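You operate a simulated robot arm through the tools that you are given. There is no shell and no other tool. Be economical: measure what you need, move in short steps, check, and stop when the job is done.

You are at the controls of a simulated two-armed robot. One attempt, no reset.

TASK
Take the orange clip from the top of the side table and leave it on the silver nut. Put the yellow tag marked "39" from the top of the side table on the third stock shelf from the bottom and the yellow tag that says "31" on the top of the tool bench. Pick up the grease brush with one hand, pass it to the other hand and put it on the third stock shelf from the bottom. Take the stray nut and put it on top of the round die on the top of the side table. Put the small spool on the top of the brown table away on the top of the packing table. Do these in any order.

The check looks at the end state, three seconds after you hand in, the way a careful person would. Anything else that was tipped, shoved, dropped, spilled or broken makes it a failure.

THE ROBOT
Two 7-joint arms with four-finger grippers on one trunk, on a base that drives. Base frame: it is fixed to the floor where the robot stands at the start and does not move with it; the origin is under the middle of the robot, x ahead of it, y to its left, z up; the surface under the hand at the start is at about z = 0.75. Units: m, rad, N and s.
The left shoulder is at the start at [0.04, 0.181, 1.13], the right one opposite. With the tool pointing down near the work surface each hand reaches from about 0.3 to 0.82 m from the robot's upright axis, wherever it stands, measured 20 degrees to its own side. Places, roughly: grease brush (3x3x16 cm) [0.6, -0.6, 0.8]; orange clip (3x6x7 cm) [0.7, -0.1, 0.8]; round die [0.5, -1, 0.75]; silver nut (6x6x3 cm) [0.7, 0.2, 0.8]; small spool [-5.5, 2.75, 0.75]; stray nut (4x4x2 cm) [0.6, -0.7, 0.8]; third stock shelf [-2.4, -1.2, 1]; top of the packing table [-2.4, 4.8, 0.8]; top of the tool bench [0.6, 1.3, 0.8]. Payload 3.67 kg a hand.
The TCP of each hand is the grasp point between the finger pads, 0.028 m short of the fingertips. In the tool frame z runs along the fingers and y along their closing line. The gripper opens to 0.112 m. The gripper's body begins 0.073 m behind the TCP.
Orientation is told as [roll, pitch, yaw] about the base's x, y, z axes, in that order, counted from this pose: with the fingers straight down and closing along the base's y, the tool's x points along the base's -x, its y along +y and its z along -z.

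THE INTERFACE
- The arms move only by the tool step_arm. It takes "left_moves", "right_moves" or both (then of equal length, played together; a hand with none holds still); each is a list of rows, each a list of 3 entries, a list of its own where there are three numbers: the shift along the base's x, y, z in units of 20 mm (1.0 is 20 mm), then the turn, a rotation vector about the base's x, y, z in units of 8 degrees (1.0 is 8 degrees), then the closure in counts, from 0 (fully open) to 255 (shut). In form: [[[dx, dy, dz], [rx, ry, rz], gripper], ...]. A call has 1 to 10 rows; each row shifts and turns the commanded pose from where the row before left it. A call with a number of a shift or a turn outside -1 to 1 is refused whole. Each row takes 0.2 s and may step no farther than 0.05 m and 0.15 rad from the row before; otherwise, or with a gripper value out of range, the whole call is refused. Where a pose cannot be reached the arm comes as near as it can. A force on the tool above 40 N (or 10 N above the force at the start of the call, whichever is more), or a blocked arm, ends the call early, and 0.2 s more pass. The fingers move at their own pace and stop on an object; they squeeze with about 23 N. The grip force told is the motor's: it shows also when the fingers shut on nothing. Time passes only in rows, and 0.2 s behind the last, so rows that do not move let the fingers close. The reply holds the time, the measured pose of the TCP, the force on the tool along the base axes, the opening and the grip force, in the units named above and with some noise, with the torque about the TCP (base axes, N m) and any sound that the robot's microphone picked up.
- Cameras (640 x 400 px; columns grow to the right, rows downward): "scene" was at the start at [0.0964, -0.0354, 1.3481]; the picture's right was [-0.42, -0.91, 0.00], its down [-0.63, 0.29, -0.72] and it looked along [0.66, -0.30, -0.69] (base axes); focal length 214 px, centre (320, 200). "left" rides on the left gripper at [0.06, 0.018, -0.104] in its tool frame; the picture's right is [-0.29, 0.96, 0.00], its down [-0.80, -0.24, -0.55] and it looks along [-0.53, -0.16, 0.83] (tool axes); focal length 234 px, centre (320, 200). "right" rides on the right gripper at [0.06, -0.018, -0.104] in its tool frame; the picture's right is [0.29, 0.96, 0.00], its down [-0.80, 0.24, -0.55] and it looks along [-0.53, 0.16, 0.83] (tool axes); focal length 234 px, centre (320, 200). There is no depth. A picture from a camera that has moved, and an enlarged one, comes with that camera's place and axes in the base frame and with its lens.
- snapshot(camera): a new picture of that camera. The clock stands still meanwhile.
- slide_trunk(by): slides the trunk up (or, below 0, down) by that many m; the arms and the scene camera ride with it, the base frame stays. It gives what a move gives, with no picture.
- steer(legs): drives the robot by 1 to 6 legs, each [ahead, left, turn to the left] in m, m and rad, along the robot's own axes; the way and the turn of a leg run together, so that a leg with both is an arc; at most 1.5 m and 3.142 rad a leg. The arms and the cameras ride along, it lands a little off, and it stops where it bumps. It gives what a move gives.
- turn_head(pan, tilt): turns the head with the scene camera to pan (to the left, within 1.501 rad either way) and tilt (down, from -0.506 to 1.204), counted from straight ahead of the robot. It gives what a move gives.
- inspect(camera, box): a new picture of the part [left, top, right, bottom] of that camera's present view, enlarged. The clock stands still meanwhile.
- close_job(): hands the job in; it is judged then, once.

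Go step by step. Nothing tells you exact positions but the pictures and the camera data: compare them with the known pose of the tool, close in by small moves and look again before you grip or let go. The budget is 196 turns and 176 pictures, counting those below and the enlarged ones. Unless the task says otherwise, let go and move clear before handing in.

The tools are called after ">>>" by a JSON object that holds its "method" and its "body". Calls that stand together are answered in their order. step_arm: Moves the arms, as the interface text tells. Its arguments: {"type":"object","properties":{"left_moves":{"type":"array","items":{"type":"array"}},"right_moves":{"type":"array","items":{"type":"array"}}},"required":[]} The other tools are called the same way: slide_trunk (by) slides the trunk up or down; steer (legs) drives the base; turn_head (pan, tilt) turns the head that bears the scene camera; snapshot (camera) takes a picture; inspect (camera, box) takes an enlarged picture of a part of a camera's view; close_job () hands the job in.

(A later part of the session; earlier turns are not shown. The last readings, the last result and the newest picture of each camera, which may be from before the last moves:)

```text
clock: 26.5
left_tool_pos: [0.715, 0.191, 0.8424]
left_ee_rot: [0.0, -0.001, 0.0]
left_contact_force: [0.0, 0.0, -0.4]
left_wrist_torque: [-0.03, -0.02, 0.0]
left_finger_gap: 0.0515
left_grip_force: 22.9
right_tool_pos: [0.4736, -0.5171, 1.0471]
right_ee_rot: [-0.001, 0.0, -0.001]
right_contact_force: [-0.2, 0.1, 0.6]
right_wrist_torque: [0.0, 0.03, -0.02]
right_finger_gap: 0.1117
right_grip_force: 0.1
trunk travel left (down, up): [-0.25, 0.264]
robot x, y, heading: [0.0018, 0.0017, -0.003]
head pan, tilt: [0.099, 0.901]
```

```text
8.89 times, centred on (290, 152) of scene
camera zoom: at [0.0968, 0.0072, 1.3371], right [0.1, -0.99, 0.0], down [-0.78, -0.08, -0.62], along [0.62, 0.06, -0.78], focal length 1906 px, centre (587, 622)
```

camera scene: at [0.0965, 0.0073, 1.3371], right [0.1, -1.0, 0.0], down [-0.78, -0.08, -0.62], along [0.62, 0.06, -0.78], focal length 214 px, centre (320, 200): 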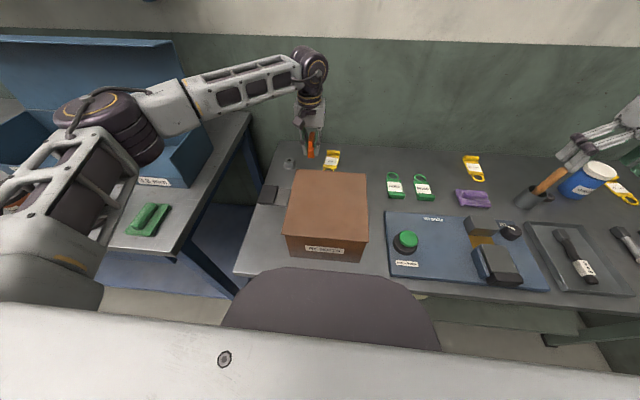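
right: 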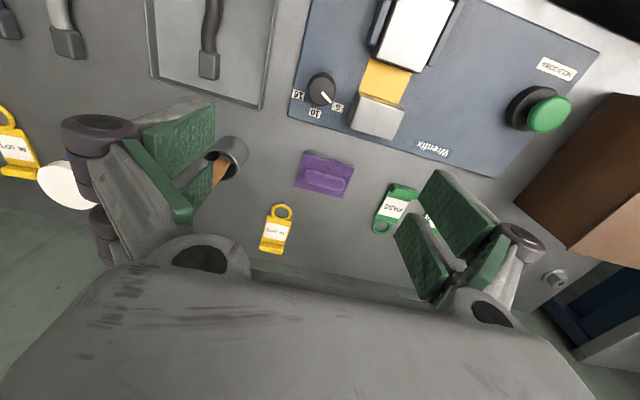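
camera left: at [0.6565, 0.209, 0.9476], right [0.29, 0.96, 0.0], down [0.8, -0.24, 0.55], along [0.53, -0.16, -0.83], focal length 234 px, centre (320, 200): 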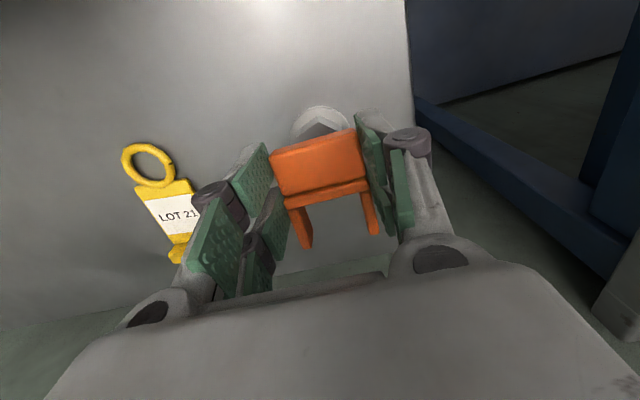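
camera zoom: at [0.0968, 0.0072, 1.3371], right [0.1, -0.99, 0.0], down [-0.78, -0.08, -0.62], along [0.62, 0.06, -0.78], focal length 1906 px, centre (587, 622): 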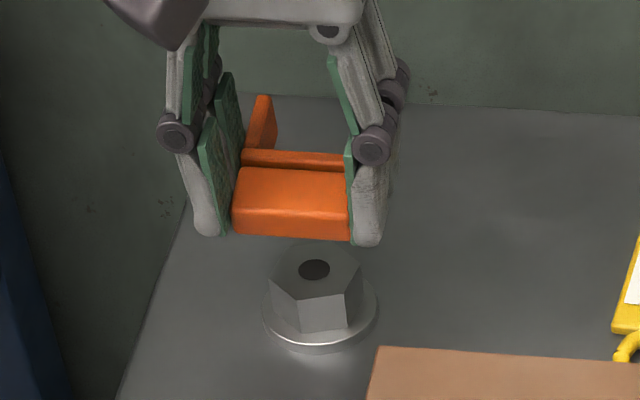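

Aligned over the nut. Lower to contact.

>>> {"method": "step_arm", "body": {"left_moves": [[[0, -0.08, -0.8], [0, 0, 0], 255], [[0, 0, -0.5], [0, 0, 0], 255], [[0, 0, -0.2], [0, 0, 0], 255]]}}

>>> {"method": "inspect", "body": {"camera": "scene", "box": [260, 130, 320, 175]}}

```text
clock: 27.3
left_tool_pos: [0.7146, 0.1894, 0.8135]
left_ee_rot: [0.0, -0.001, 0.001]
left_contact_force: [-0.5, 0.0, -0.3]
left_wrist_torque: [0.0, 0.01, 0.04]
left_finger_gap: 0.0514
left_grip_force: 22.6
right_tool_pos: [0.4732, -0.5182, 1.0474]
right_ee_rot: [0.001, 0.001, 0.0]
right_contact_force: [-0.4, 0.1, -0.5]
right_wrist_torque: [0.03, 0.03, 0.0]
right_finger_gap: 0.1123
right_grip_force: 0.1
trunk travel left (down, up): [-0.25, 0.264]
robot x, y, heading: [0.0005, -0.0005, 0.002]
head pan, tilt: [0.099, 0.901]
```

```text
8.89 times, centred on (290, 152) of scene
camera zoom: at [0.0967, 0.0063, 1.3371], right [0.1, -1.0, 0.0], down [-0.78, -0.08, -0.62], along [0.62, 0.06, -0.78], focal length 1906 px, centre (587, 622)
```

zoom: 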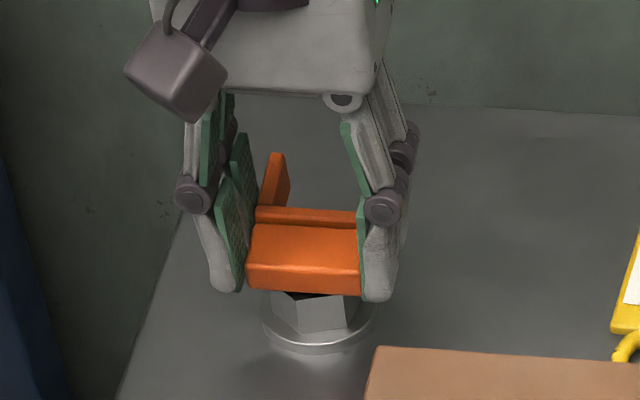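

>>> {"method": "step_arm", "body": {"left_moves": [[[0, 0, -0.1], [0, 0, 0], 255], [[0, 0, -0.1], [0, 0, 0], 255]]}}

```text
clock: 27.9
left_tool_pos: [0.7164, 0.1886, 0.8081]
left_ee_rot: [0.001, 0.001, 0.0]
left_contact_force: [0.5, 0.4, 1.1]
left_wrist_torque: [-0.02, -0.02, 0.0]
left_finger_gap: 0.0512
left_grip_force: 22.8
right_tool_pos: [0.473, -0.519, 1.046]
right_ee_rot: [0.0, -0.001, 0.0]
right_contact_force: [0.7, 0.7, 0.4]
right_wrist_torque: [0.01, -0.02, -0.02]
right_finger_gap: 0.1121
right_grip_force: 0.1
trunk travel left (down, up): [-0.25, 0.264]
robot x, y, heading: [-0.0012, -0.003, 0.002]
head pan, tilt: [0.099, 0.901]
```

>>> {"method": "step_arm", "body": {"left_moves": [[[0, 0, -0.1], [0, 0, 0], 255]]}}

>>> {"method": "inspect", "body": {"camera": "scene", "box": [260, 130, 320, 175]}}

```text
clock: 28.3
left_tool_pos: [0.7157, 0.1883, 0.8074]
left_ee_rot: [0.001, -0.005, 0.001]
left_contact_force: [0.2, 1.2, 10.0]
left_wrist_torque: [0.01, -0.1, -0.02]
left_finger_gap: 0.0516
left_grip_force: 22.9
right_tool_pos: [0.4732, -0.5173, 1.0467]
right_ee_rot: [0.002, 0.0, 0.0]
right_contact_force: [-0.1, -0.7, -0.4]
right_wrist_torque: [-0.01, 0.02, 0.0]
right_finger_gap: 0.112
right_grip_force: 0.1
trunk travel left (down, up): [-0.25, 0.264]
robot x, y, heading: [0.001, 0.0016, -0.002]
head pan, tilt: [0.099, 0.901]
```

```text
8.89 times, centred on (290, 152) of scene
camera zoom: at [0.0956, 0.0062, 1.3373], right [0.1, -1.0, 0.0], down [-0.78, -0.08, -0.62], along [0.62, 0.06, -0.78], focal length 1906 px, centre (587, 622)
```

zoom: 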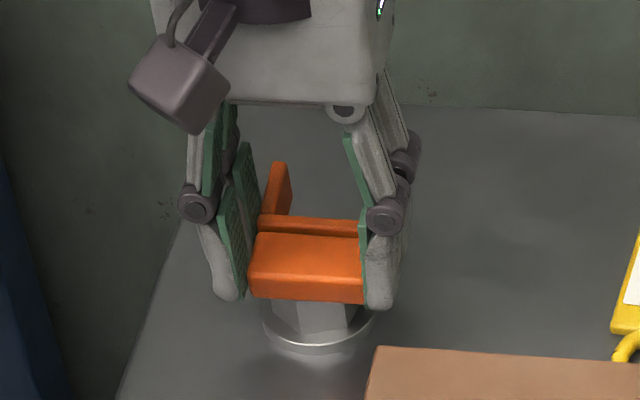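

Contact centred under the clip's mass. Release gently.

>>> {"method": "step_arm", "body": {"left_moves": [[[0, 0, 0.1], [0, 0, 0], 130], [[0, 0, 0], [0, 0, 0], 110], [[0, 0, 0], [0, 0, 0], 70]]}}

>>> {"method": "inspect", "body": {"camera": "scene", "box": [260, 130, 320, 175]}}

```text
clock: 29.1
left_tool_pos: [0.715, 0.189, 0.808]
left_ee_rot: [-0.001, -0.001, 0.001]
left_contact_force: [-0.2, 0.4, 0.4]
left_wrist_torque: [-0.01, -0.03, 0.03]
left_finger_gap: 0.0813
left_grip_force: 0.1
right_tool_pos: [0.4731, -0.5187, 1.0454]
right_ee_rot: [0.001, 0.0, -0.001]
right_contact_force: [-0.7, -0.5, 0.0]
right_wrist_torque: [0.02, 0.0, 0.0]
right_finger_gap: 0.112
right_grip_force: 0.1
trunk travel left (down, up): [-0.25, 0.264]
robot x, y, heading: [0.0018, 0.0012, -0.003]
head pan, tilt: [0.099, 0.901]
```

```text
8.89 times, centred on (290, 152) of scene
camera zoom: at [0.0968, 0.0065, 1.3371], right [0.1, -1.0, 0.0], down [-0.78, -0.08, -0.62], along [0.62, 0.06, -0.78], focal length 1906 px, centre (587, 622)
```

zoom: 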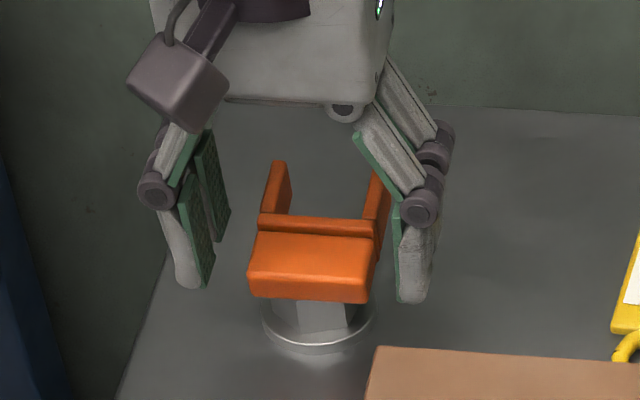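

The clip rests flat on the nut. I withdraw the left hand upward and look down at the base clearance to the table.

>>> {"method": "step_arm", "body": {"left_moves": [[[0, 0, 1], [0, 0, 0], 40], [[0, 0, 1], [0, 0, 0], 0], [[0, 0, 1], [0, 0, 0], 0], [[0, 0, 1], [0, 0, 0], 0], [[0, 0, 1], [0, 0, 0], 0], [[-1, 0, 1], [0, 0, 0], 0], [[-1, 0, 1], [0, 0, 0], 0], [[-1, 0, 1], [0, 0, 0], 0], [[-1, 0, 1], [0, 0, 0], 0], [[-1, 0, 1], [0, 0, 0], 0]], "right_moves": [[[-0.5, 1, 1], [0, 0, 0], 0], [[-0.5, 1, 1], [0, 0, 0], 0], [[-0.5, 1, 0], [0, 0, 0], 0], [[-0.5, 1, 0], [0, 0, 0], 0], [[-0.5, 1, 0], [0, 0, 0], 0], [[-0.5, 0.8, 0], [0, 0, 0], 0], [[0, 0, 0], [0, 0, 0], 0], [[0, 0, 0], [0, 0, 0], 0], [[0, 0, 0], [0, 0, 0], 0], [[0, 0, 0], [0, 0, 0], 0]]}}

>>> {"method": "turn_head", "body": {"pan": -0.9, "tilt": 1.1}}

>>> {"method": "snapshot", "body": {"camera": "scene"}}

```text
clock: 31.3
left_tool_pos: [0.613, 0.1884, 1.0084]
left_ee_rot: [-0.001, 0.001, -0.001]
left_contact_force: [-0.6, -0.4, 0.3]
left_wrist_torque: [0.0, -0.02, 0.02]
left_finger_gap: 0.1117
left_grip_force: 0.0
right_tool_pos: [0.4113, -0.4031, 1.0878]
right_ee_rot: [0.002, 0.0, 0.0]
right_contact_force: [-0.5, -0.5, 0.2]
right_wrist_torque: [0.03, 0.04, 0.0]
right_finger_gap: 0.1122
right_grip_force: 0.1
trunk travel left (down, up): [-0.25, 0.264]
robot x, y, heading: [0.0024, -0.0028, -0.002]
head pan, tilt: [0.099, 0.901]
```

```text
clock: 32.6
left_tool_pos: [0.6151, 0.1883, 1.0075]
left_ee_rot: [0.0, 0.0, 0.001]
left_contact_force: [0.4, -0.3, -0.6]
left_wrist_torque: [-0.01, 0.01, -0.01]
left_finger_gap: 0.112
left_grip_force: 0.0
right_tool_pos: [0.4117, -0.402, 1.0879]
right_ee_rot: [0.0, 0.001, 0.0]
right_contact_force: [-0.4, 0.1, -0.2]
right_wrist_torque: [0.0, -0.01, 0.01]
right_finger_gap: 0.1123
right_grip_force: 0.1
trunk travel left (down, up): [-0.25, 0.264]
robot x, y, heading: [0.0049, 0.0, 0.002]
head pan, tilt: [-0.901, 1.1]
```

```text
135 pictures are left
camera scene: at [0.0608, -0.0504, 1.3233], right [-0.78, -0.62, 0.0], down [-0.55, 0.7, -0.45], along [0.28, -0.36, -0.89], focal length 214 px, centre (320, 200)
```

scene: 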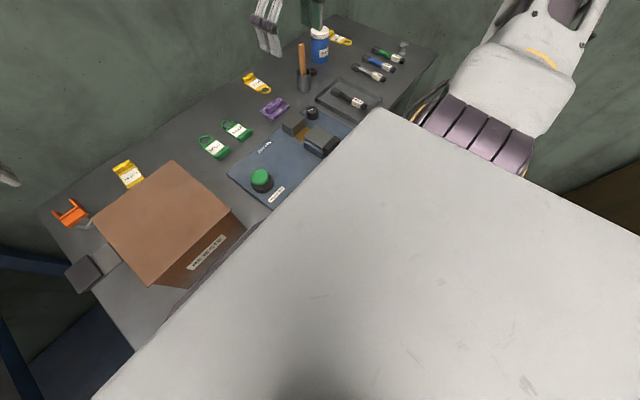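

Table clear to slide sideways. Drive right 0.5 m.

>>> {"method": "steer", "body": {"legs": [[0, -0.52, 0]]}}

>>> {"method": "turn_head", "body": {"pan": -0.3, "tilt": 0.85}}

>>> {"method": "snapshot", "body": {"camera": "scene"}}

>>> {"method": "snapshot", "body": {"camera": "right"}}

```text
clock: 35.7
left_tool_pos: [0.6146, -0.3276, 1.0073]
left_ee_rot: [-0.001, -0.001, -0.006]
left_contact_force: [-0.6, -0.6, 0.3]
left_wrist_torque: [0.01, 0.01, -0.02]
left_finger_gap: 0.1119
left_grip_force: 0.0
right_tool_pos: [0.4097, -0.9203, 1.087]
right_ee_rot: [0.0, 0.0, -0.007]
right_contact_force: [-0.2, 0.0, 1.2]
right_wrist_torque: [-0.01, -0.01, 0.01]
right_finger_gap: 0.112
right_grip_force: 0.0
trunk travel left (down, up): [-0.25, 0.264]
robot x, y, heading: [-0.0027, -0.5118, -0.001]
head pan, tilt: [-0.901, 1.1]
```

```text
clock: 36.7
left_tool_pos: [0.6144, -0.3282, 1.0068]
left_ee_rot: [0.0, 0.0, -0.006]
left_contact_force: [0.9, -0.8, 0.5]
left_wrist_torque: [-0.01, -0.01, -0.02]
left_finger_gap: 0.1119
left_grip_force: 0.1
right_tool_pos: [0.4088, -0.9191, 1.0862]
right_ee_rot: [-0.001, 0.001, -0.005]
right_contact_force: [0.4, 0.5, 0.1]
right_wrist_torque: [0.04, 0.01, -0.01]
right_finger_gap: 0.1122
right_grip_force: 0.1
trunk travel left (down, up): [-0.25, 0.264]
robot x, y, heading: [-0.0028, -0.5175, -0.013]
head pan, tilt: [-0.3, 0.85]
```

```text
134 pictures are left
camera scene: at [0.0946, -0.5389, 1.341], right [-0.3, -0.95, 0.0], down [-0.72, 0.23, -0.66], along [0.63, -0.2, -0.75], focal length 214 px, centre (320, 200)
```

scene: 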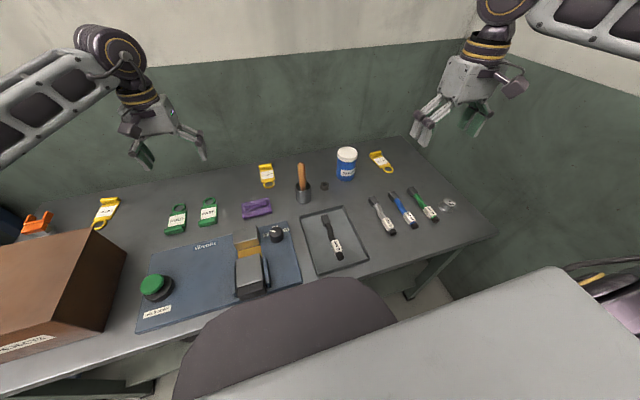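

```text
133 pictures are left
camera right: at [0.348, -0.9383, 1.1903], right [-0.28, 0.96, 0.0], down [0.8, 0.24, 0.55], along [0.53, 0.16, -0.83], focal length 234 px, centre (320, 200)
```

right: 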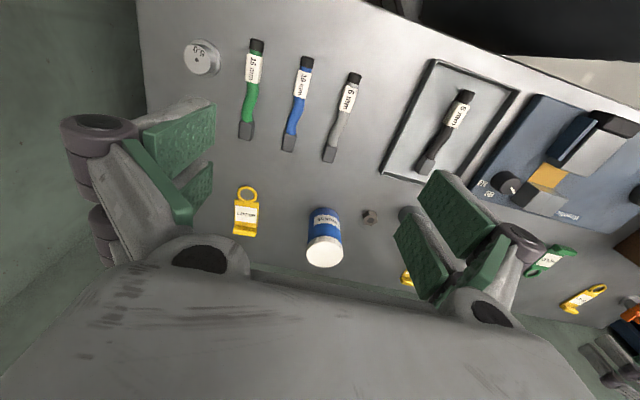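

Stray nut at about (0.63,-0.735) between cup and grease can; die at about (0.414,-1.108). I bring the right hand above the nut turned -30° to stay clear of cup and can.

>>> {"method": "step_arm", "body": {"right_moves": [[[0.9, 0.92, -0.4], [0, 0, -0.37], 0], [[0.9, 0.92, -0.4], [0, 0, -0.37], 0], [[0.9, 0.92, -0.4], [0, 0, -0.37], 0], [[0.9, 0.92, -0.4], [0, 0, -0.37], 0], [[0.9, 0.92, -0.4], [0, 0, -0.37], 0], [[0.9, 0.92, -0.4], [0, 0, -0.37], 0], [[0.9, 0.92, -0.4], [0, 0, -0.37], 0], [[0.9, 0.92, -0.4], [0, 0, -0.37], 0], [[0.9, 0.92, -0.4], [0, 0, -0.37], 0], [[0.9, 0.92, -0.4], [0, 0, -0.37], 110]]}}

>>> {"method": "snapshot", "body": {"camera": "right"}}

>>> {"method": "snapshot", "body": {"camera": "scene"}}

```text
clock: 38.9
left_tool_pos: [0.6153, -0.329, 1.0066]
left_ee_rot: [-0.001, 0.002, -0.005]
left_contact_force: [0.0, 1.0, 0.0]
left_wrist_torque: [-0.02, 0.0, 0.05]
left_finger_gap: 0.1119
left_grip_force: 0.0
right_tool_pos: [0.5878, -0.7344, 1.0053]
right_ee_rot: [-0.001, 0.002, -0.524]
right_contact_force: [0.4, 0.3, 0.3]
right_wrist_torque: [-0.01, 0.02, -0.02]
right_finger_gap: 0.0649
right_grip_force: 0.6
trunk travel left (down, up): [-0.25, 0.264]
robot x, y, heading: [-0.0009, -0.512, -0.011]
head pan, tilt: [-0.3, 0.85]
```

```text
132 pictures are left
camera right: at [0.5268, -0.7213, 1.1089], right [0.23, 0.97, 0.0], down [0.81, -0.19, 0.55], along [0.54, -0.13, -0.83], focal length 234 px, centre (320, 200)
```

right: 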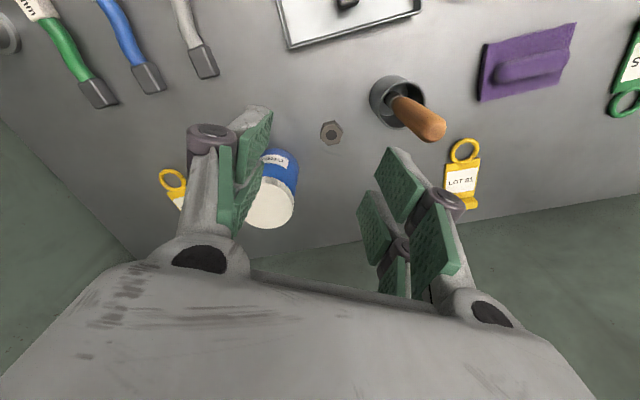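

```text
131 pictures are left
camera scene: at [0.0958, -0.5382, 1.3409], right [-0.3, -0.95, 0.0], down [-0.72, 0.23, -0.66], along [0.63, -0.2, -0.75], focal length 214 px, centre (320, 200)
```

scene: 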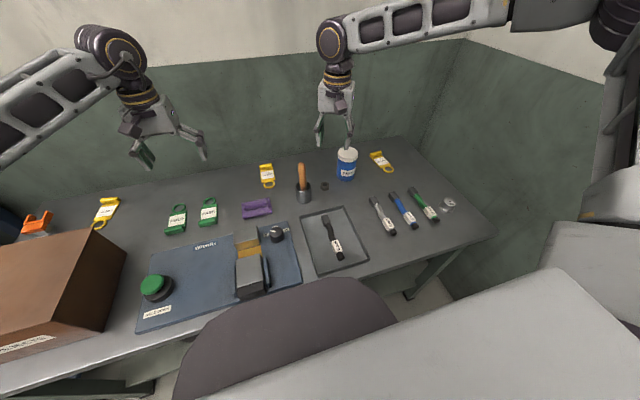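

>>> {"method": "inspect", "body": {"camera": "right", "box": [300, 107, 364, 157]}}

```text
8.00 times, centred on (332, 132) of right
camera zoom: at [0.5268, -0.7213, 1.1089], right [0.23, 0.97, 0.0], down [0.81, -0.19, 0.55], along [0.54, -0.13, -0.83], focal length 1873 px, centre (224, 744)
```

zoom: 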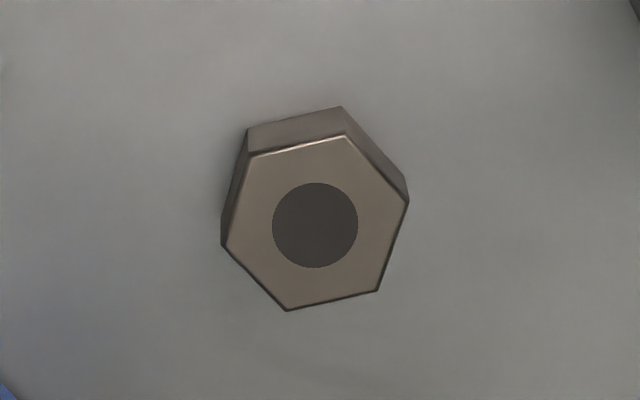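

The current turn matches the nut's flats. Move over and descend.

>>> {"method": "step_arm", "body": {"right_moves": [[[0.85, 0.05, 0], [0, 0, 0], 110], [[0.85, 0.05, -1], [0, 0, 0], 110], [[0.85, 0.05, -1], [0, 0, 0], 110], [[0, 0, -1], [0, 0, 0], 110], [[0, 0, -1], [0, 0, 0], 110], [[0, 0, -1], [0, 0, 0], 110], [[0, 0, -1], [0, 0, 0], 110], [[0, 0, -1], [0, 0, 0], 110]]}}

>>> {"method": "snapshot", "body": {"camera": "right"}}

>>> {"method": "inspect", "body": {"camera": "scene", "box": [260, 110, 380, 210]}}

```text
clock: 40.7
left_tool_pos: [0.6149, -0.3285, 1.0077]
left_ee_rot: [-0.001, -0.002, -0.004]
left_contact_force: [0.8, -0.9, -0.1]
left_wrist_torque: [-0.04, 0.0, 0.0]
left_finger_gap: 0.1119
left_grip_force: 0.1
right_tool_pos: [0.6365, -0.734, 0.8686]
right_ee_rot: [0.001, 0.0, -0.523]
right_contact_force: [-0.2, 0.4, -0.1]
right_wrist_torque: [0.0, -0.02, -0.01]
right_finger_gap: 0.0637
right_grip_force: 0.2
right hand out of reach, approached as far as the arm can: row 8
trunk travel left (down, up): [-0.25, 0.264]
robot x, y, heading: [-0.0009, -0.5148, -0.003]
head pan, tilt: [-0.3, 0.85]
```

```text
129 pictures are left
camera right: at [0.5748, -0.7208, 0.9713], right [0.23, 0.97, 0.0], down [0.81, -0.19, 0.56], along [0.54, -0.13, -0.83], focal length 234 px, centre (320, 200)
```

right: 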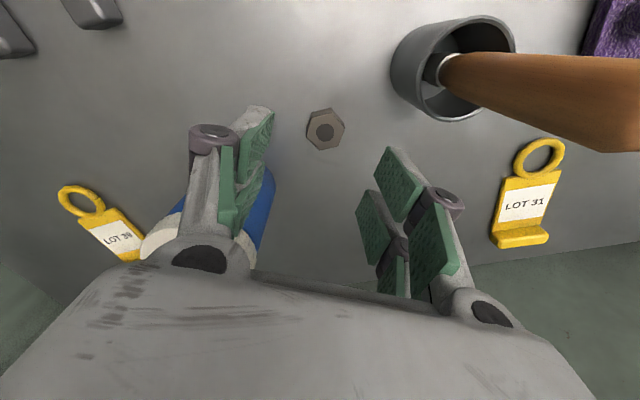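

```text
4.00 times, centred on (320, 160) of scene
camera zoom: at [0.0948, -0.5388, 1.341], right [-0.3, -0.95, 0.0], down [-0.72, 0.23, -0.66], along [0.63, -0.2, -0.75], focal length 858 px, centre (320, 360)
```

zoom: 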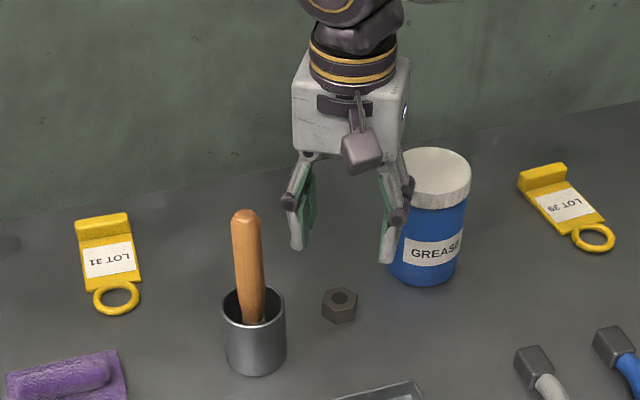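

The arm is at its reach limit at this height; lowering the trunk will bring the hand down instead. I nudge y and slide down 0.07.

>>> {"method": "step_arm", "body": {"right_moves": [[[0, 0.15, 0], [0, 0, 0], 110]]}}

>>> {"method": "slide_trunk", "body": {"by": -0.07}}

>>> {"method": "snapshot", "body": {"camera": "right"}}

```text
clock: 41.1
left_tool_pos: [0.6133, -0.3278, 1.0074]
left_ee_rot: [0.0, 0.0, -0.006]
left_contact_force: [-0.1, 0.0, -0.5]
left_wrist_torque: [0.01, -0.01, -0.02]
left_finger_gap: 0.1121
left_grip_force: 0.1
right_tool_pos: [0.6359, -0.7314, 0.8686]
right_ee_rot: [0.0, -0.001, -0.522]
right_contact_force: [-0.6, 0.8, -0.2]
right_wrist_torque: [0.01, -0.02, 0.03]
right_finger_gap: 0.0636
right_grip_force: 0.1
trunk travel left (down, up): [-0.25, 0.264]
robot x, y, heading: [-0.001, -0.5112, -0.008]
head pan, tilt: [-0.3, 0.85]
```

```text
clock: 42.1
left_tool_pos: [0.6133, -0.3272, 0.939]
left_ee_rot: [0.0, 0.001, -0.005]
left_contact_force: [-0.1, -0.6, -0.4]
left_wrist_torque: [0.02, -0.03, -0.02]
left_finger_gap: 0.1119
left_grip_force: 0.1
right_tool_pos: [0.6358, -0.7315, 0.8003]
right_ee_rot: [0.002, 0.001, -0.523]
right_contact_force: [-0.4, 0.8, -0.2]
right_wrist_torque: [-0.01, -0.04, 0.0]
right_finger_gap: 0.0638
right_grip_force: 0.1
trunk travel left (down, up): [-0.18, 0.334]
robot x, y, heading: [0.0032, -0.5134, -0.006]
head pan, tilt: [-0.3, 0.85]
```

```text
127 pictures are left
camera right: at [0.5733, -0.719, 0.9024], right [0.23, 0.97, 0.0], down [0.81, -0.19, 0.55], along [0.54, -0.13, -0.83], focal length 234 px, centre (320, 200)
```

right: 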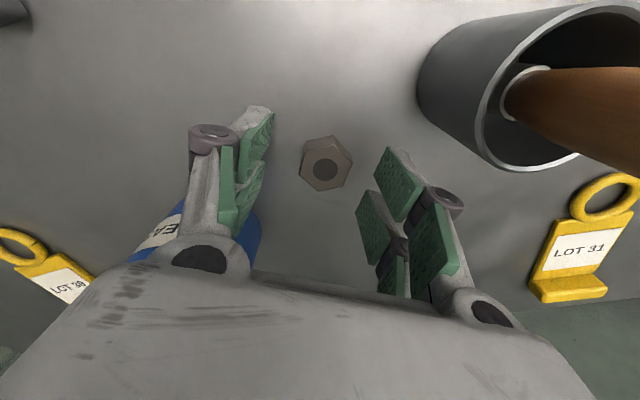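

Nut centred. Slide down 0.018 and close.

>>> {"method": "slide_trunk", "body": {"by": -0.018}}

>>> {"method": "step_arm", "body": {"right_moves": [[[0.1, 0, 0], [0, 0, 0], 180], [[0, 0, 0], [0, 0, 0], 255], [[0, 0, 0], [0, 0, 0], 255]]}}

>>> {"method": "snapshot", "body": {"camera": "right"}}

```text
clock: 42.8
left_tool_pos: [0.6136, -0.3283, 0.9201]
left_ee_rot: [0.0, -0.002, -0.004]
left_contact_force: [-0.5, -0.5, -0.4]
left_wrist_torque: [0.0, -0.04, 0.01]
left_finger_gap: 0.1118
left_grip_force: 0.0
right_tool_pos: [0.6348, -0.7321, 0.7811]
right_ee_rot: [0.003, 0.0, -0.522]
right_contact_force: [-0.2, -0.3, -0.2]
right_wrist_torque: [0.02, -0.02, 0.03]
right_finger_gap: 0.0637
right_grip_force: 0.0
trunk travel left (down, up): [-0.162, 0.352]
robot x, y, heading: [-0.0012, -0.5128, -0.004]
head pan, tilt: [-0.3, 0.85]
```

```text
clock: 43.6
left_tool_pos: [0.6145, -0.3288, 0.9184]
left_ee_rot: [-0.001, 0.0, -0.007]
left_contact_force: [0.4, -0.3, 0.5]
left_wrist_torque: [-0.02, 0.02, 0.0]
left_finger_gap: 0.1121
left_grip_force: 0.2
right_tool_pos: [0.6357, -0.7328, 0.7817]
right_ee_rot: [0.004, -0.003, -0.524]
right_contact_force: [0.6, 0.2, -0.3]
right_wrist_torque: [-0.05, 0.0, -0.02]
right_finger_gap: 0.0306
right_grip_force: 23.2
trunk travel left (down, up): [-0.162, 0.352]
robot x, y, heading: [-0.0017, -0.5198, -0.002]
head pan, tilt: [-0.3, 0.85]
```

```text
126 pictures are left
camera right: at [0.5745, -0.7197, 0.8842], right [0.23, 0.97, 0.0], down [0.81, -0.19, 0.56], along [0.54, -0.12, -0.83], focal length 234 px, centre (320, 200)
```

right: 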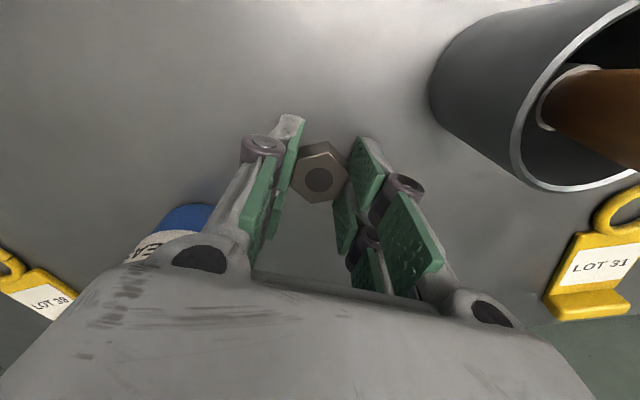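

Nut gripped. Lift clear above the can and move toward the die.

>>> {"method": "step_arm", "body": {"right_moves": [[[0, 0, 1], [0, 0, 0], 255], [[0, 0, 1], [0, 0, 0], 255], [[0, 0, 1], [0, 0, 0], 255], [[0, 0, 1], [0, 0, 0], 255], [[0, 0, 1], [0, 0, 0], 255], [[-0.5, 0, 1], [0, 0, 0], 255], [[-0.5, 0, 1], [0, 0, 0], 255], [[-0.5, 0, 1], [0, 0, 0], 255], [[-1, 0, 0.5], [0, 0, 0], 255], [[-1, 0, 0], [0, 0, 0], 255]]}}

>>> {"method": "step_arm", "body": {"right_moves": [[[-0.4, -1, 0], [0, 0, 0.37], 255], [[-0.4, -1, 0], [0, 0, 0.37], 255], [[-0.4, -1, 0], [0, 0, 0.37], 255], [[-0.4, -1, 0], [0, 0, 0.37], 255], [[-0.4, -1, 0], [0, 0, 0.37], 255], [[-0.4, -1, 0], [0, 0, 0.37], 255], [[-0.4, -1, 0], [0, 0, 0.37], 255], [[-0.4, -1, 0], [0, 0, 0.37], 255], [[-0.4, -1, 0], [0, 0, 0.37], 255], [[-0.4, -1, 0], [0, 0, 0.37], 255]]}}

>>> {"method": "step_arm", "body": {"right_moves": [[[-0.2, -1, 0], [0, 0, 0], 255], [[-0.2, -1, 0], [0, 0, 0], 255], [[-0.2, -1, 0], [0, 0, 0], 255], [[-0.2, -1, 0], [0, 0, 0], 255], [[-0.2, -1, 0], [0, 0, 0], 255], [[-0.2, -1, 0], [0, 0, 0], 255]]}}

>>> {"method": "snapshot", "body": {"camera": "right"}}

>>> {"method": "snapshot", "body": {"camera": "scene"}}

```text
clock: 45.8
left_tool_pos: [0.6144, -0.3283, 0.9208]
left_ee_rot: [-0.001, 0.001, -0.004]
left_contact_force: [0.1, 0.6, -0.7]
left_wrist_torque: [0.01, -0.03, 0.02]
left_finger_gap: 0.112
left_grip_force: 0.0
right_tool_pos: [0.5663, -0.7327, 0.9507]
right_ee_rot: [0.002, 0.0, -0.523]
right_contact_force: [0.7, 0.0, -0.4]
right_wrist_torque: [-0.01, 0.0, -0.02]
right_finger_gap: 0.0305
right_grip_force: 22.5
trunk travel left (down, up): [-0.162, 0.352]
robot x, y, heading: [-0.0031, -0.5149, -0.004]
head pan, tilt: [-0.3, 0.85]
```

```text
clock: 48.0
left_tool_pos: [0.6134, -0.3287, 0.9216]
left_ee_rot: [0.001, 0.001, -0.005]
left_contact_force: [-0.4, 0.9, 0.2]
left_wrist_torque: [0.04, 0.0, -0.01]
left_finger_gap: 0.1121
left_grip_force: 0.2
right_tool_pos: [0.4887, -0.9337, 0.9504]
right_ee_rot: [-0.001, 0.0, -0.006]
right_contact_force: [-0.4, 0.1, -0.7]
right_wrist_torque: [0.05, -0.03, -0.01]
right_finger_gap: 0.0308
right_grip_force: 23.3
trunk travel left (down, up): [-0.162, 0.352]
robot x, y, heading: [-0.0024, -0.5125, -0.0]
head pan, tilt: [-0.3, 0.85]
```

```text
clock: 49.4
left_tool_pos: [0.6137, -0.3289, 0.9205]
left_ee_rot: [0.0, 0.001, -0.006]
left_contact_force: [-0.3, 0.3, 0.5]
left_wrist_torque: [0.05, 0.01, 0.04]
left_finger_gap: 0.112
left_grip_force: 0.0
right_tool_pos: [0.4627, -1.0543, 0.9503]
right_ee_rot: [0.001, 0.001, -0.006]
right_contact_force: [0.5, 0.0, -1.7]
right_wrist_torque: [0.0, -0.02, 0.01]
right_finger_gap: 0.0308
right_grip_force: 23.3
trunk travel left (down, up): [-0.162, 0.352]
robot x, y, heading: [0.0014, -0.5143, -0.009]
head pan, tilt: [-0.3, 0.85]
```

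```text
125 pictures are left
camera right: at [0.4025, -1.0713, 1.0532], right [-0.28, 0.96, 0.0], down [0.8, 0.23, 0.55], along [0.53, 0.16, -0.83], focal length 234 px, centre (320, 200)
```

right: 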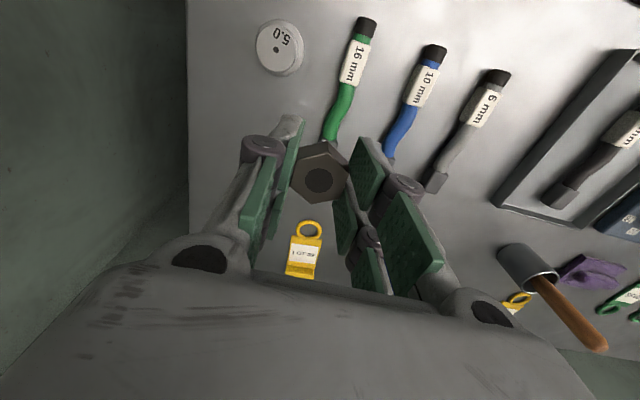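

```text
124 pictures are left
camera scene: at [0.0944, -0.5395, 1.2531], right [-0.3, -0.95, 0.0], down [-0.72, 0.23, -0.66], along [0.63, -0.2, -0.75], focal length 214 px, centre (320, 200)
```

scene: 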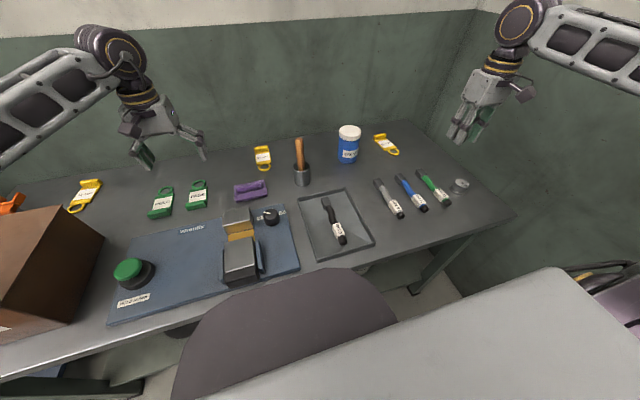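

Die centre about (0.419,-1.111). Move above and lower to 0.84.

>>> {"method": "step_arm", "body": {"right_moves": [[[-0.75, -0.95, 0], [0, 0, 0], 255], [[-0.75, -0.95, 0], [0, 0, 0], 255], [[-0.75, -0.95, -0.5], [0, 0, 0], 255], [[0, 0, -1], [0, 0, 0], 255], [[0, 0, -1], [0, 0, 0], 255], [[0, 0, -1], [0, 0, 0], 255], [[0, 0, -1], [0, 0, 0], 255], [[0, 0, -1], [0, 0, 0], 255]]}}

>>> {"method": "snapshot", "body": {"camera": "right"}}

>>> {"method": "inspect", "body": {"camera": "scene", "box": [410, 130, 510, 205]}}

```text
clock: 51.2
left_tool_pos: [0.6142, -0.3285, 0.9194]
left_ee_rot: [0.001, -0.001, -0.006]
left_contact_force: [0.2, 0.1, 0.1]
left_wrist_torque: [0.0, -0.03, 0.01]
left_finger_gap: 0.112
left_grip_force: 0.0
right_tool_pos: [0.4171, -1.1093, 0.84]
right_ee_rot: [0.002, 0.001, -0.006]
right_contact_force: [0.4, -0.2, -0.8]
right_wrist_torque: [0.02, 0.02, -0.01]
right_finger_gap: 0.0307
right_grip_force: 23.1
trunk travel left (down, up): [-0.162, 0.352]
robot x, y, heading: [-0.0001, -0.515, -0.006]
head pan, tilt: [-0.3, 0.85]
```

```text
123 pictures are left
camera right: at [0.3569, -1.1283, 0.9426], right [-0.28, 0.96, 0.0], down [0.8, 0.23, 0.55], along [0.53, 0.16, -0.83], focal length 234 px, centre (320, 200)
```

right: 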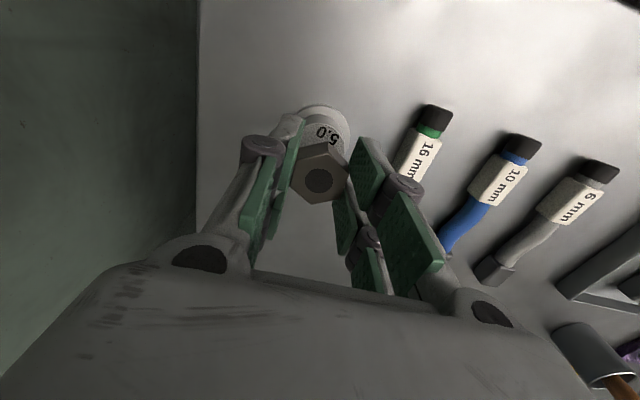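

```text
5.33 times, centred on (460, 168) of scene
camera zoom: at [0.0948, -0.5392, 1.253], right [-0.3, -0.95, 0.0], down [-0.72, 0.23, -0.66], along [0.63, -0.2, -0.75], focal length 1144 px, centre (-427, 373)
```

zoom: 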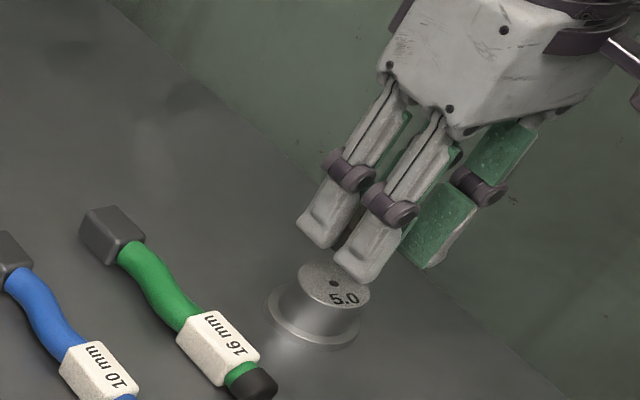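

Die top at about z 0.782 under the nut. Lower to contact.

>>> {"method": "step_arm", "body": {"right_moves": [[[0.1, 0, -0.7], [0, 0, 0], 255], [[0, 0, -0.4], [0, 0, 0], 255], [[0, 0, -0.15], [0, 0, 0], 255]]}}

>>> {"method": "inspect", "body": {"camera": "scene", "box": [430, 150, 490, 195]}}

```text
clock: 52.0
left_tool_pos: [0.6143, -0.3287, 0.9201]
left_ee_rot: [0.0, 0.0, -0.007]
left_contact_force: [-1.5, -0.8, 0.0]
left_wrist_torque: [0.01, 0.01, 0.01]
left_finger_gap: 0.1121
left_grip_force: 0.0
right_tool_pos: [0.4211, -1.1096, 0.8145]
right_ee_rot: [0.0, 0.001, -0.007]
right_contact_force: [-0.2, 1.1, 0.2]
right_wrist_torque: [0.0, 0.01, -0.01]
right_finger_gap: 0.0308
right_grip_force: 22.9
trunk travel left (down, up): [-0.162, 0.352]
robot x, y, heading: [-0.003, -0.5166, -0.002]
head pan, tilt: [-0.3, 0.85]
```

```text
8.89 times, centred on (460, 172) of scene
camera zoom: at [0.0947, -0.539, 1.253], right [-0.3, -0.95, 0.0], down [-0.72, 0.23, -0.66], along [0.63, -0.2, -0.75], focal length 1906 px, centre (-924, 444)
```

zoom: 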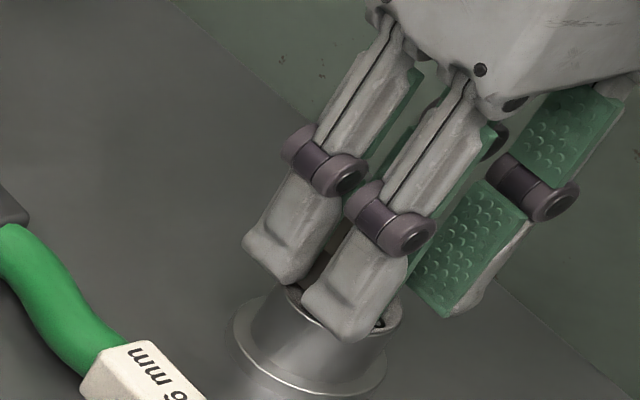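

>>> {"method": "step_arm", "body": {"right_moves": [[[-0.05, 0, -0.1], [0, 0, 0], 255], [[0, 0, -0.1], [0, 0, 0], 255]]}}

>>> {"method": "snapshot", "body": {"camera": "right"}}

```text
clock: 52.6
left_tool_pos: [0.6135, -0.3288, 0.9196]
left_ee_rot: [0.0, 0.0, -0.005]
left_contact_force: [-0.3, -0.3, -0.9]
left_wrist_torque: [0.0, -0.01, 0.03]
left_finger_gap: 0.1121
left_grip_force: 0.0
right_tool_pos: [0.4187, -1.1097, 0.8094]
right_ee_rot: [-0.001, 0.0, -0.006]
right_contact_force: [0.0, 0.8, -0.3]
right_wrist_torque: [0.05, -0.01, 0.02]
right_finger_gap: 0.0305
right_grip_force: 23.3
trunk travel left (down, up): [-0.162, 0.352]
robot x, y, heading: [-0.0019, -0.5139, -0.004]
head pan, tilt: [-0.3, 0.85]
```

```text
120 pictures are left
camera right: at [0.3584, -1.1281, 0.914], right [-0.28, 0.96, 0.0], down [0.8, 0.23, 0.55], along [0.53, 0.16, -0.83], focal length 234 px, centre (320, 200)
```

right: 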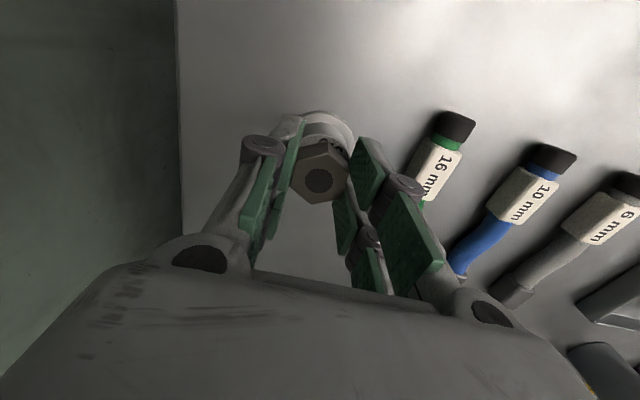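

>>> {"method": "step_arm", "body": {"right_moves": [[[0, 0, -0.1], [0, 0, 0], 255], [[0, 0, -0.1], [0, 0, 0], 255]]}}

```text
clock: 53.2
left_tool_pos: [0.6126, -0.3285, 0.9199]
left_ee_rot: [-0.002, 0.002, -0.004]
left_contact_force: [0.3, 0.4, -0.6]
left_wrist_torque: [0.02, 0.02, -0.02]
left_finger_gap: 0.112
left_grip_force: 0.0
right_tool_pos: [0.4199, -1.1093, 0.8109]
right_ee_rot: [-0.003, -0.004, -0.006]
right_contact_force: [0.8, -0.8, 15.1]
right_wrist_torque: [0.01, 0.06, 0.0]
right_finger_gap: 0.031
right_grip_force: 23.0
trunk travel left (down, up): [-0.162, 0.352]
robot x, y, heading: [-0.0049, -0.5166, -0.001]
head pan, tilt: [-0.3, 0.85]
```

Contact felt, centred. Release.

>>> {"method": "step_arm", "body": {"right_moves": [[[0, 0, 0.1], [0, 0, 0], 195], [[0, 0, 0], [0, 0, 0], 160], [[0, 0, 0], [0, 0, 0], 120]]}}

>>> {"method": "snapshot", "body": {"camera": "right"}}

```text
clock: 54.0
left_tool_pos: [0.6135, -0.3281, 0.9201]
left_ee_rot: [0.001, 0.0, -0.006]
left_contact_force: [0.0, -0.2, 0.2]
left_wrist_torque: [0.0, -0.01, 0.03]
left_finger_gap: 0.112
left_grip_force: 0.0
right_tool_pos: [0.4186, -1.1088, 0.8095]
right_ee_rot: [0.002, 0.001, -0.005]
right_contact_force: [0.9, -0.7, 0.4]
right_wrist_torque: [-0.03, -0.03, 0.03]
right_finger_gap: 0.059
right_grip_force: 0.1
trunk travel left (down, up): [-0.162, 0.352]
robot x, y, heading: [-0.0008, -0.5118, -0.013]
head pan, tilt: [-0.3, 0.85]
```

```text
119 pictures are left
camera right: at [0.3584, -1.1275, 0.9126], right [-0.28, 0.96, 0.0], down [0.8, 0.23, 0.55], along [0.53, 0.16, -0.83], focal length 234 px, centre (320, 200)
```

right: 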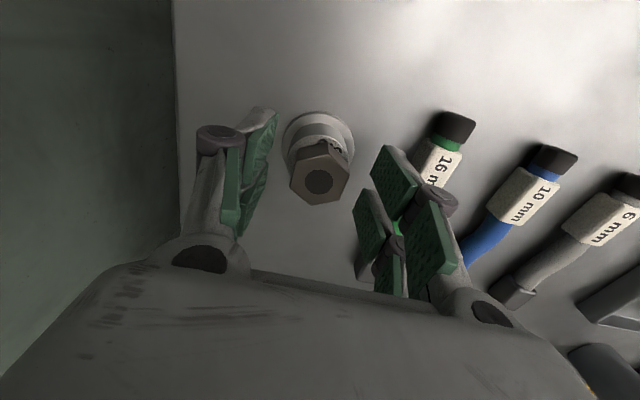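

Stray nut sits on the die. Lift the right hand away and bring the left hand toward tag 31.

>>> {"method": "step_arm", "body": {"right_moves": [[[0, 0, 1], [0, 0, 0], 100], [[0, 0, 1], [0, 0, 0], 60], [[0, 0, 1], [0, 0, 0], 0], [[0, 0, 1], [0, 0, 0], 0], [[0, 0, 1], [0, 0, 0], 0], [[0, 0, 1], [0, 0, 0], 0], [[0, 0, 1], [0, 0, 0], 0], [[0, 0, 1], [0, 0, 0], 0], [[0, 0, 1], [0, 0, 0], 0], [[0, 0, 0], [0, 0, 0], 0]], "left_moves": [[[0, -1, 0], [0, 0, 0], 0], [[0, -1, 0], [0, 0, 0], 0], [[0, -1, 0], [0, 0, 0], 0], [[0, -1, 0], [0, 0, 0], 0], [[0.5, -1, 0], [0, 0, 0], 0], [[0.5, -1, 0], [0, 0, 0], 0], [[0.5, -1, 0], [0, 0, 0], 0], [[0.5, -1, 0], [0, 0, 0], 0], [[1, -1, 0], [0, 0, 0], 0], [[1, -0.5, 0], [0, 0, 0], 0]]}}

>>> {"method": "snapshot", "body": {"camera": "left"}}

>>> {"method": "snapshot", "body": {"camera": "right"}}

```text
clock: 56.2
left_tool_pos: [0.6951, -0.5209, 0.921]
left_ee_rot: [0.001, 0.0, -0.006]
left_contact_force: [0.7, 0.3, 0.5]
left_wrist_torque: [-0.01, -0.01, 0.01]
left_finger_gap: 0.1121
left_grip_force: 0.0
right_tool_pos: [0.4191, -1.1093, 0.9904]
right_ee_rot: [0.001, 0.0, -0.005]
right_contact_force: [1.0, 0.1, -0.5]
right_wrist_torque: [0.0, -0.02, 0.01]
right_finger_gap: 0.1118
right_grip_force: 0.0
trunk travel left (down, up): [-0.162, 0.352]
robot x, y, heading: [-0.0001, -0.5132, -0.004]
head pan, tilt: [-0.3, 0.85]
```

```text
118 pictures are left
camera left: at [0.6356, -0.5014, 1.0256], right [0.29, 0.96, 0.0], down [0.8, -0.24, 0.55], along [0.53, -0.16, -0.83], focal length 234 px, centre (320, 200)
```

left: 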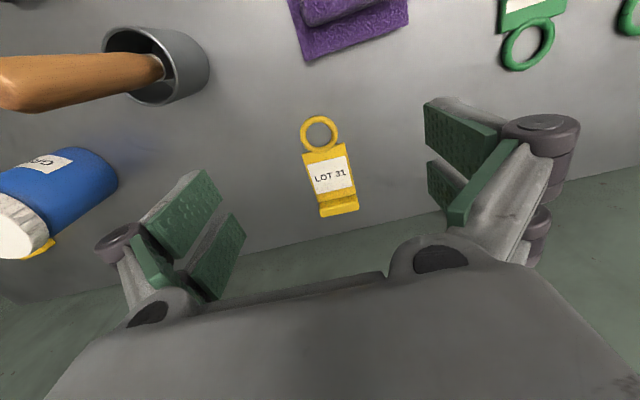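

```text
117 pictures are left
camera right: at [0.3596, -1.1278, 1.0928], right [-0.28, 0.96, 0.0], down [0.8, 0.23, 0.55], along [0.53, 0.16, -0.83], focal length 234 px, centre (320, 200)
```

right: 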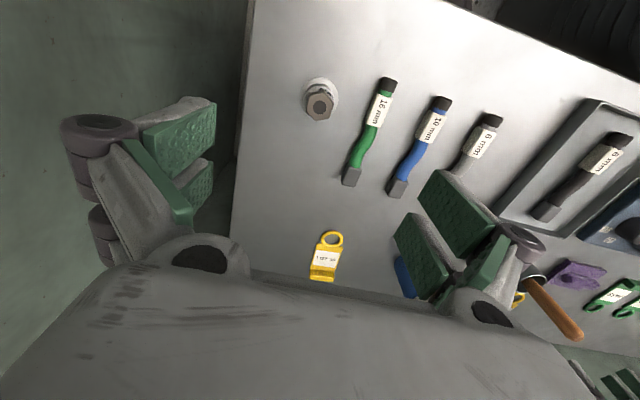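

Tag 31: body centre about (0.773,-0.532), axis along x. Move over it and see whether it is reachable.

>>> {"method": "step_arm", "body": {"left_moves": [[[0.9, -0.13, 0], [0, 0, 0], 0], [[0.9, -0.13, 0], [0, 0, 0], 50], [[0.9, -0.13, -0.5], [0, 0, 0], 70], [[0.9, -0.13, -1], [0, 0, 0], 70], [[0, 0, -1], [0, 0, 0], 70], [[0, 0, -1], [0, 0, 0], 70], [[0, 0, -1], [0, 0, 0], 70]]}}

>>> {"method": "snapshot", "body": {"camera": "left"}}

```text
clock: 57.8
left_tool_pos: [0.745, -0.5175, 0.8274]
left_ee_rot: [0.003, 0.002, -0.004]
left_contact_force: [-0.2, 0.3, 0.7]
left_wrist_torque: [-0.01, -0.01, -0.01]
left_finger_gap: 0.0813
left_grip_force: 0.1
left hand out of reach, approached as far as the arm can: row 3, 4
right_tool_pos: [0.4197, -1.1084, 0.9907]
right_ee_rot: [0.002, 0.0, -0.006]
right_contact_force: [0.4, -0.7, 0.1]
right_wrist_torque: [0.01, 0.0, 0.0]
right_finger_gap: 0.1119
right_grip_force: 0.0
trunk travel left (down, up): [-0.162, 0.352]
robot x, y, heading: [0.0006, -0.5122, -0.006]
head pan, tilt: [-0.3, 0.85]
```

```text
116 pictures are left
camera left: at [0.6864, -0.5002, 0.9326], right [0.29, 0.96, 0.0], down [0.8, -0.25, 0.55], along [0.53, -0.16, -0.83], focal length 234 px, centre (320, 200)
```

left: 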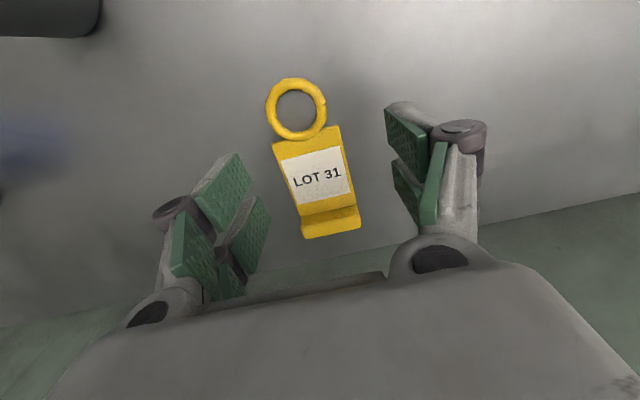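

Just short of reach; tilting the tool forward about 12° gains it.

>>> {"method": "step_arm", "body": {"left_moves": [[[0, 0, 0], [0, -0.75, 0], 70], [[0, 0, 0], [0, -0.75, 0], 70], [[0.5, -0.3, 0], [0, 0, 0], 70], [[0.3, -0.25, 0], [0, 0, 0], 70]]}}

>>> {"method": "snapshot", "body": {"camera": "left"}}

```text
clock: 58.8
left_tool_pos: [0.7596, -0.527, 0.8273]
left_ee_rot: [0.001, -0.207, -0.004]
left_contact_force: [-0.6, 0.6, -0.1]
left_wrist_torque: [-0.08, 0.03, -0.01]
left_finger_gap: 0.0815
left_grip_force: 0.1
left hand out of reach, approached as far as the arm can: row 1
right_tool_pos: [0.4207, -1.107, 0.9909]
right_ee_rot: [-0.001, -0.001, -0.005]
right_contact_force: [0.3, 0.7, 0.0]
right_wrist_torque: [-0.07, 0.03, 0.0]
right_finger_gap: 0.112
right_grip_force: 0.0
trunk travel left (down, up): [-0.162, 0.352]
robot x, y, heading: [-0.0018, -0.5125, -0.002]
head pan, tilt: [-0.3, 0.85]
```

```text
115 pictures are left
camera left: at [0.6813, -0.5084, 0.9166], right [0.28, 0.96, 0.06], down [0.66, -0.24, 0.71], along [0.69, -0.16, -0.7], focal length 234 px, centre (320, 200)
```

left: 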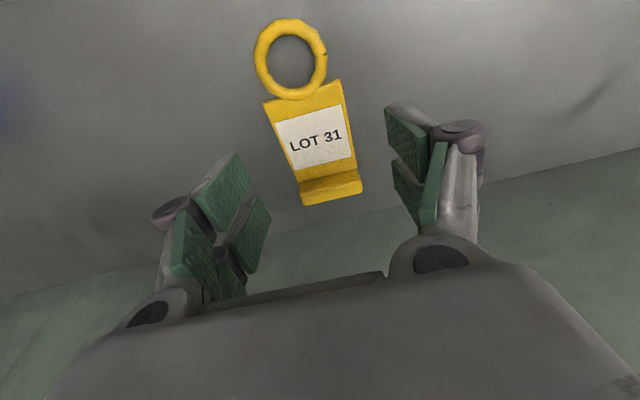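

Aligned. Descend and grip the tag.

>>> {"method": "step_arm", "body": {"left_moves": [[[0.4, -0.1, -0.8], [0, 0, 0], 70], [[0, 0, -0.8], [0, 0, 0], 70], [[0, 0, -0.6], [0, 0, 0], 70], [[0, 0, 0], [0, 0, 0], 70]]}}

>>> {"method": "snapshot", "body": {"camera": "left"}}

```text
clock: 59.8
left_tool_pos: [0.7669, -0.5311, 0.7835]
left_ee_rot: [0.001, -0.211, -0.006]
left_contact_force: [-0.2, -0.3, 0.0]
left_wrist_torque: [-0.03, 0.01, 0.0]
left_finger_gap: 0.0811
left_grip_force: 0.1
right_tool_pos: [0.4199, -1.1078, 0.9896]
right_ee_rot: [0.002, -0.001, -0.006]
right_contact_force: [0.4, 0.7, 0.2]
right_wrist_torque: [0.0, 0.04, 0.02]
right_finger_gap: 0.1121
right_grip_force: 0.1
trunk travel left (down, up): [-0.162, 0.352]
robot x, y, heading: [-0.0013, -0.5143, 0.0]
head pan, tilt: [-0.3, 0.85]
```

```text
114 pictures are left
camera left: at [0.6882, -0.5131, 0.8736], right [0.29, 0.96, 0.06], down [0.66, -0.24, 0.71], along [0.69, -0.16, -0.7], focal length 234 px, centre (320, 200)
```

left: 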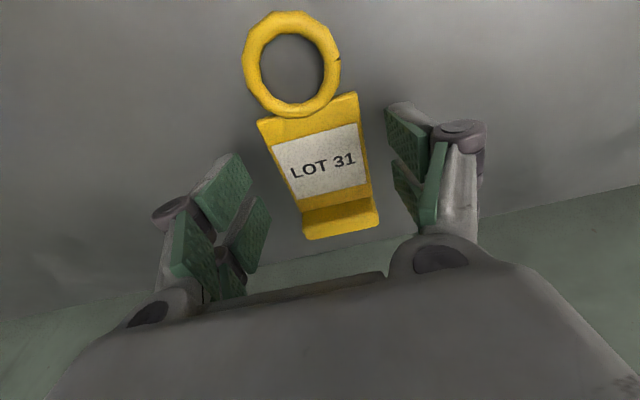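

>>> {"method": "step_arm", "body": {"left_moves": [[[0, 0, -0.15], [0, 0, 0], 110], [[0, 0, 0], [0, 0, 0], 180], [[0, 0, 0], [0, 0, 0], 255], [[0, 0, 0], [0, 0, 0], 255]]}}

>>> {"method": "snapshot", "body": {"camera": "left"}}

```text
clock: 60.8
left_tool_pos: [0.7677, -0.5319, 0.7797]
left_ee_rot: [0.001, -0.211, -0.007]
left_contact_force: [1.5, -1.3, 5.2]
left_wrist_torque: [-0.14, 0.1, 0.04]
left_finger_gap: 0.0536
left_grip_force: 23.5
right_tool_pos: [0.4207, -1.1087, 0.9891]
right_ee_rot: [0.001, 0.002, -0.004]
right_contact_force: [-0.4, 0.0, 0.0]
right_wrist_torque: [0.02, 0.01, 0.03]
right_finger_gap: 0.1119
right_grip_force: 0.0
trunk travel left (down, up): [-0.162, 0.352]
robot x, y, heading: [-0.0048, -0.515, -0.009]
head pan, tilt: [-0.3, 0.85]
```

```text
113 pictures are left
camera left: at [0.6882, -0.5134, 0.871], right [0.29, 0.96, 0.06], down [0.66, -0.24, 0.71], along [0.69, -0.16, -0.7], focal length 234 px, centre (320, 200)
```

left: 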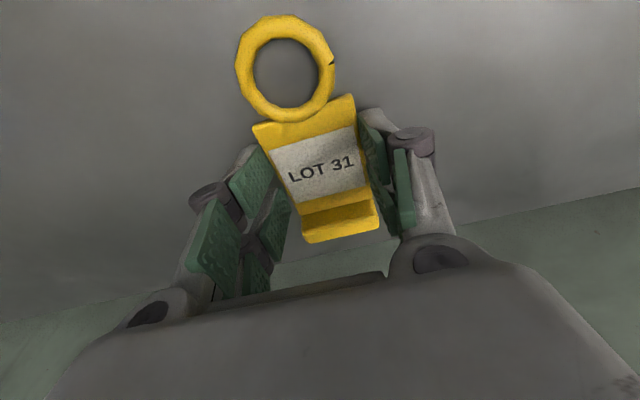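

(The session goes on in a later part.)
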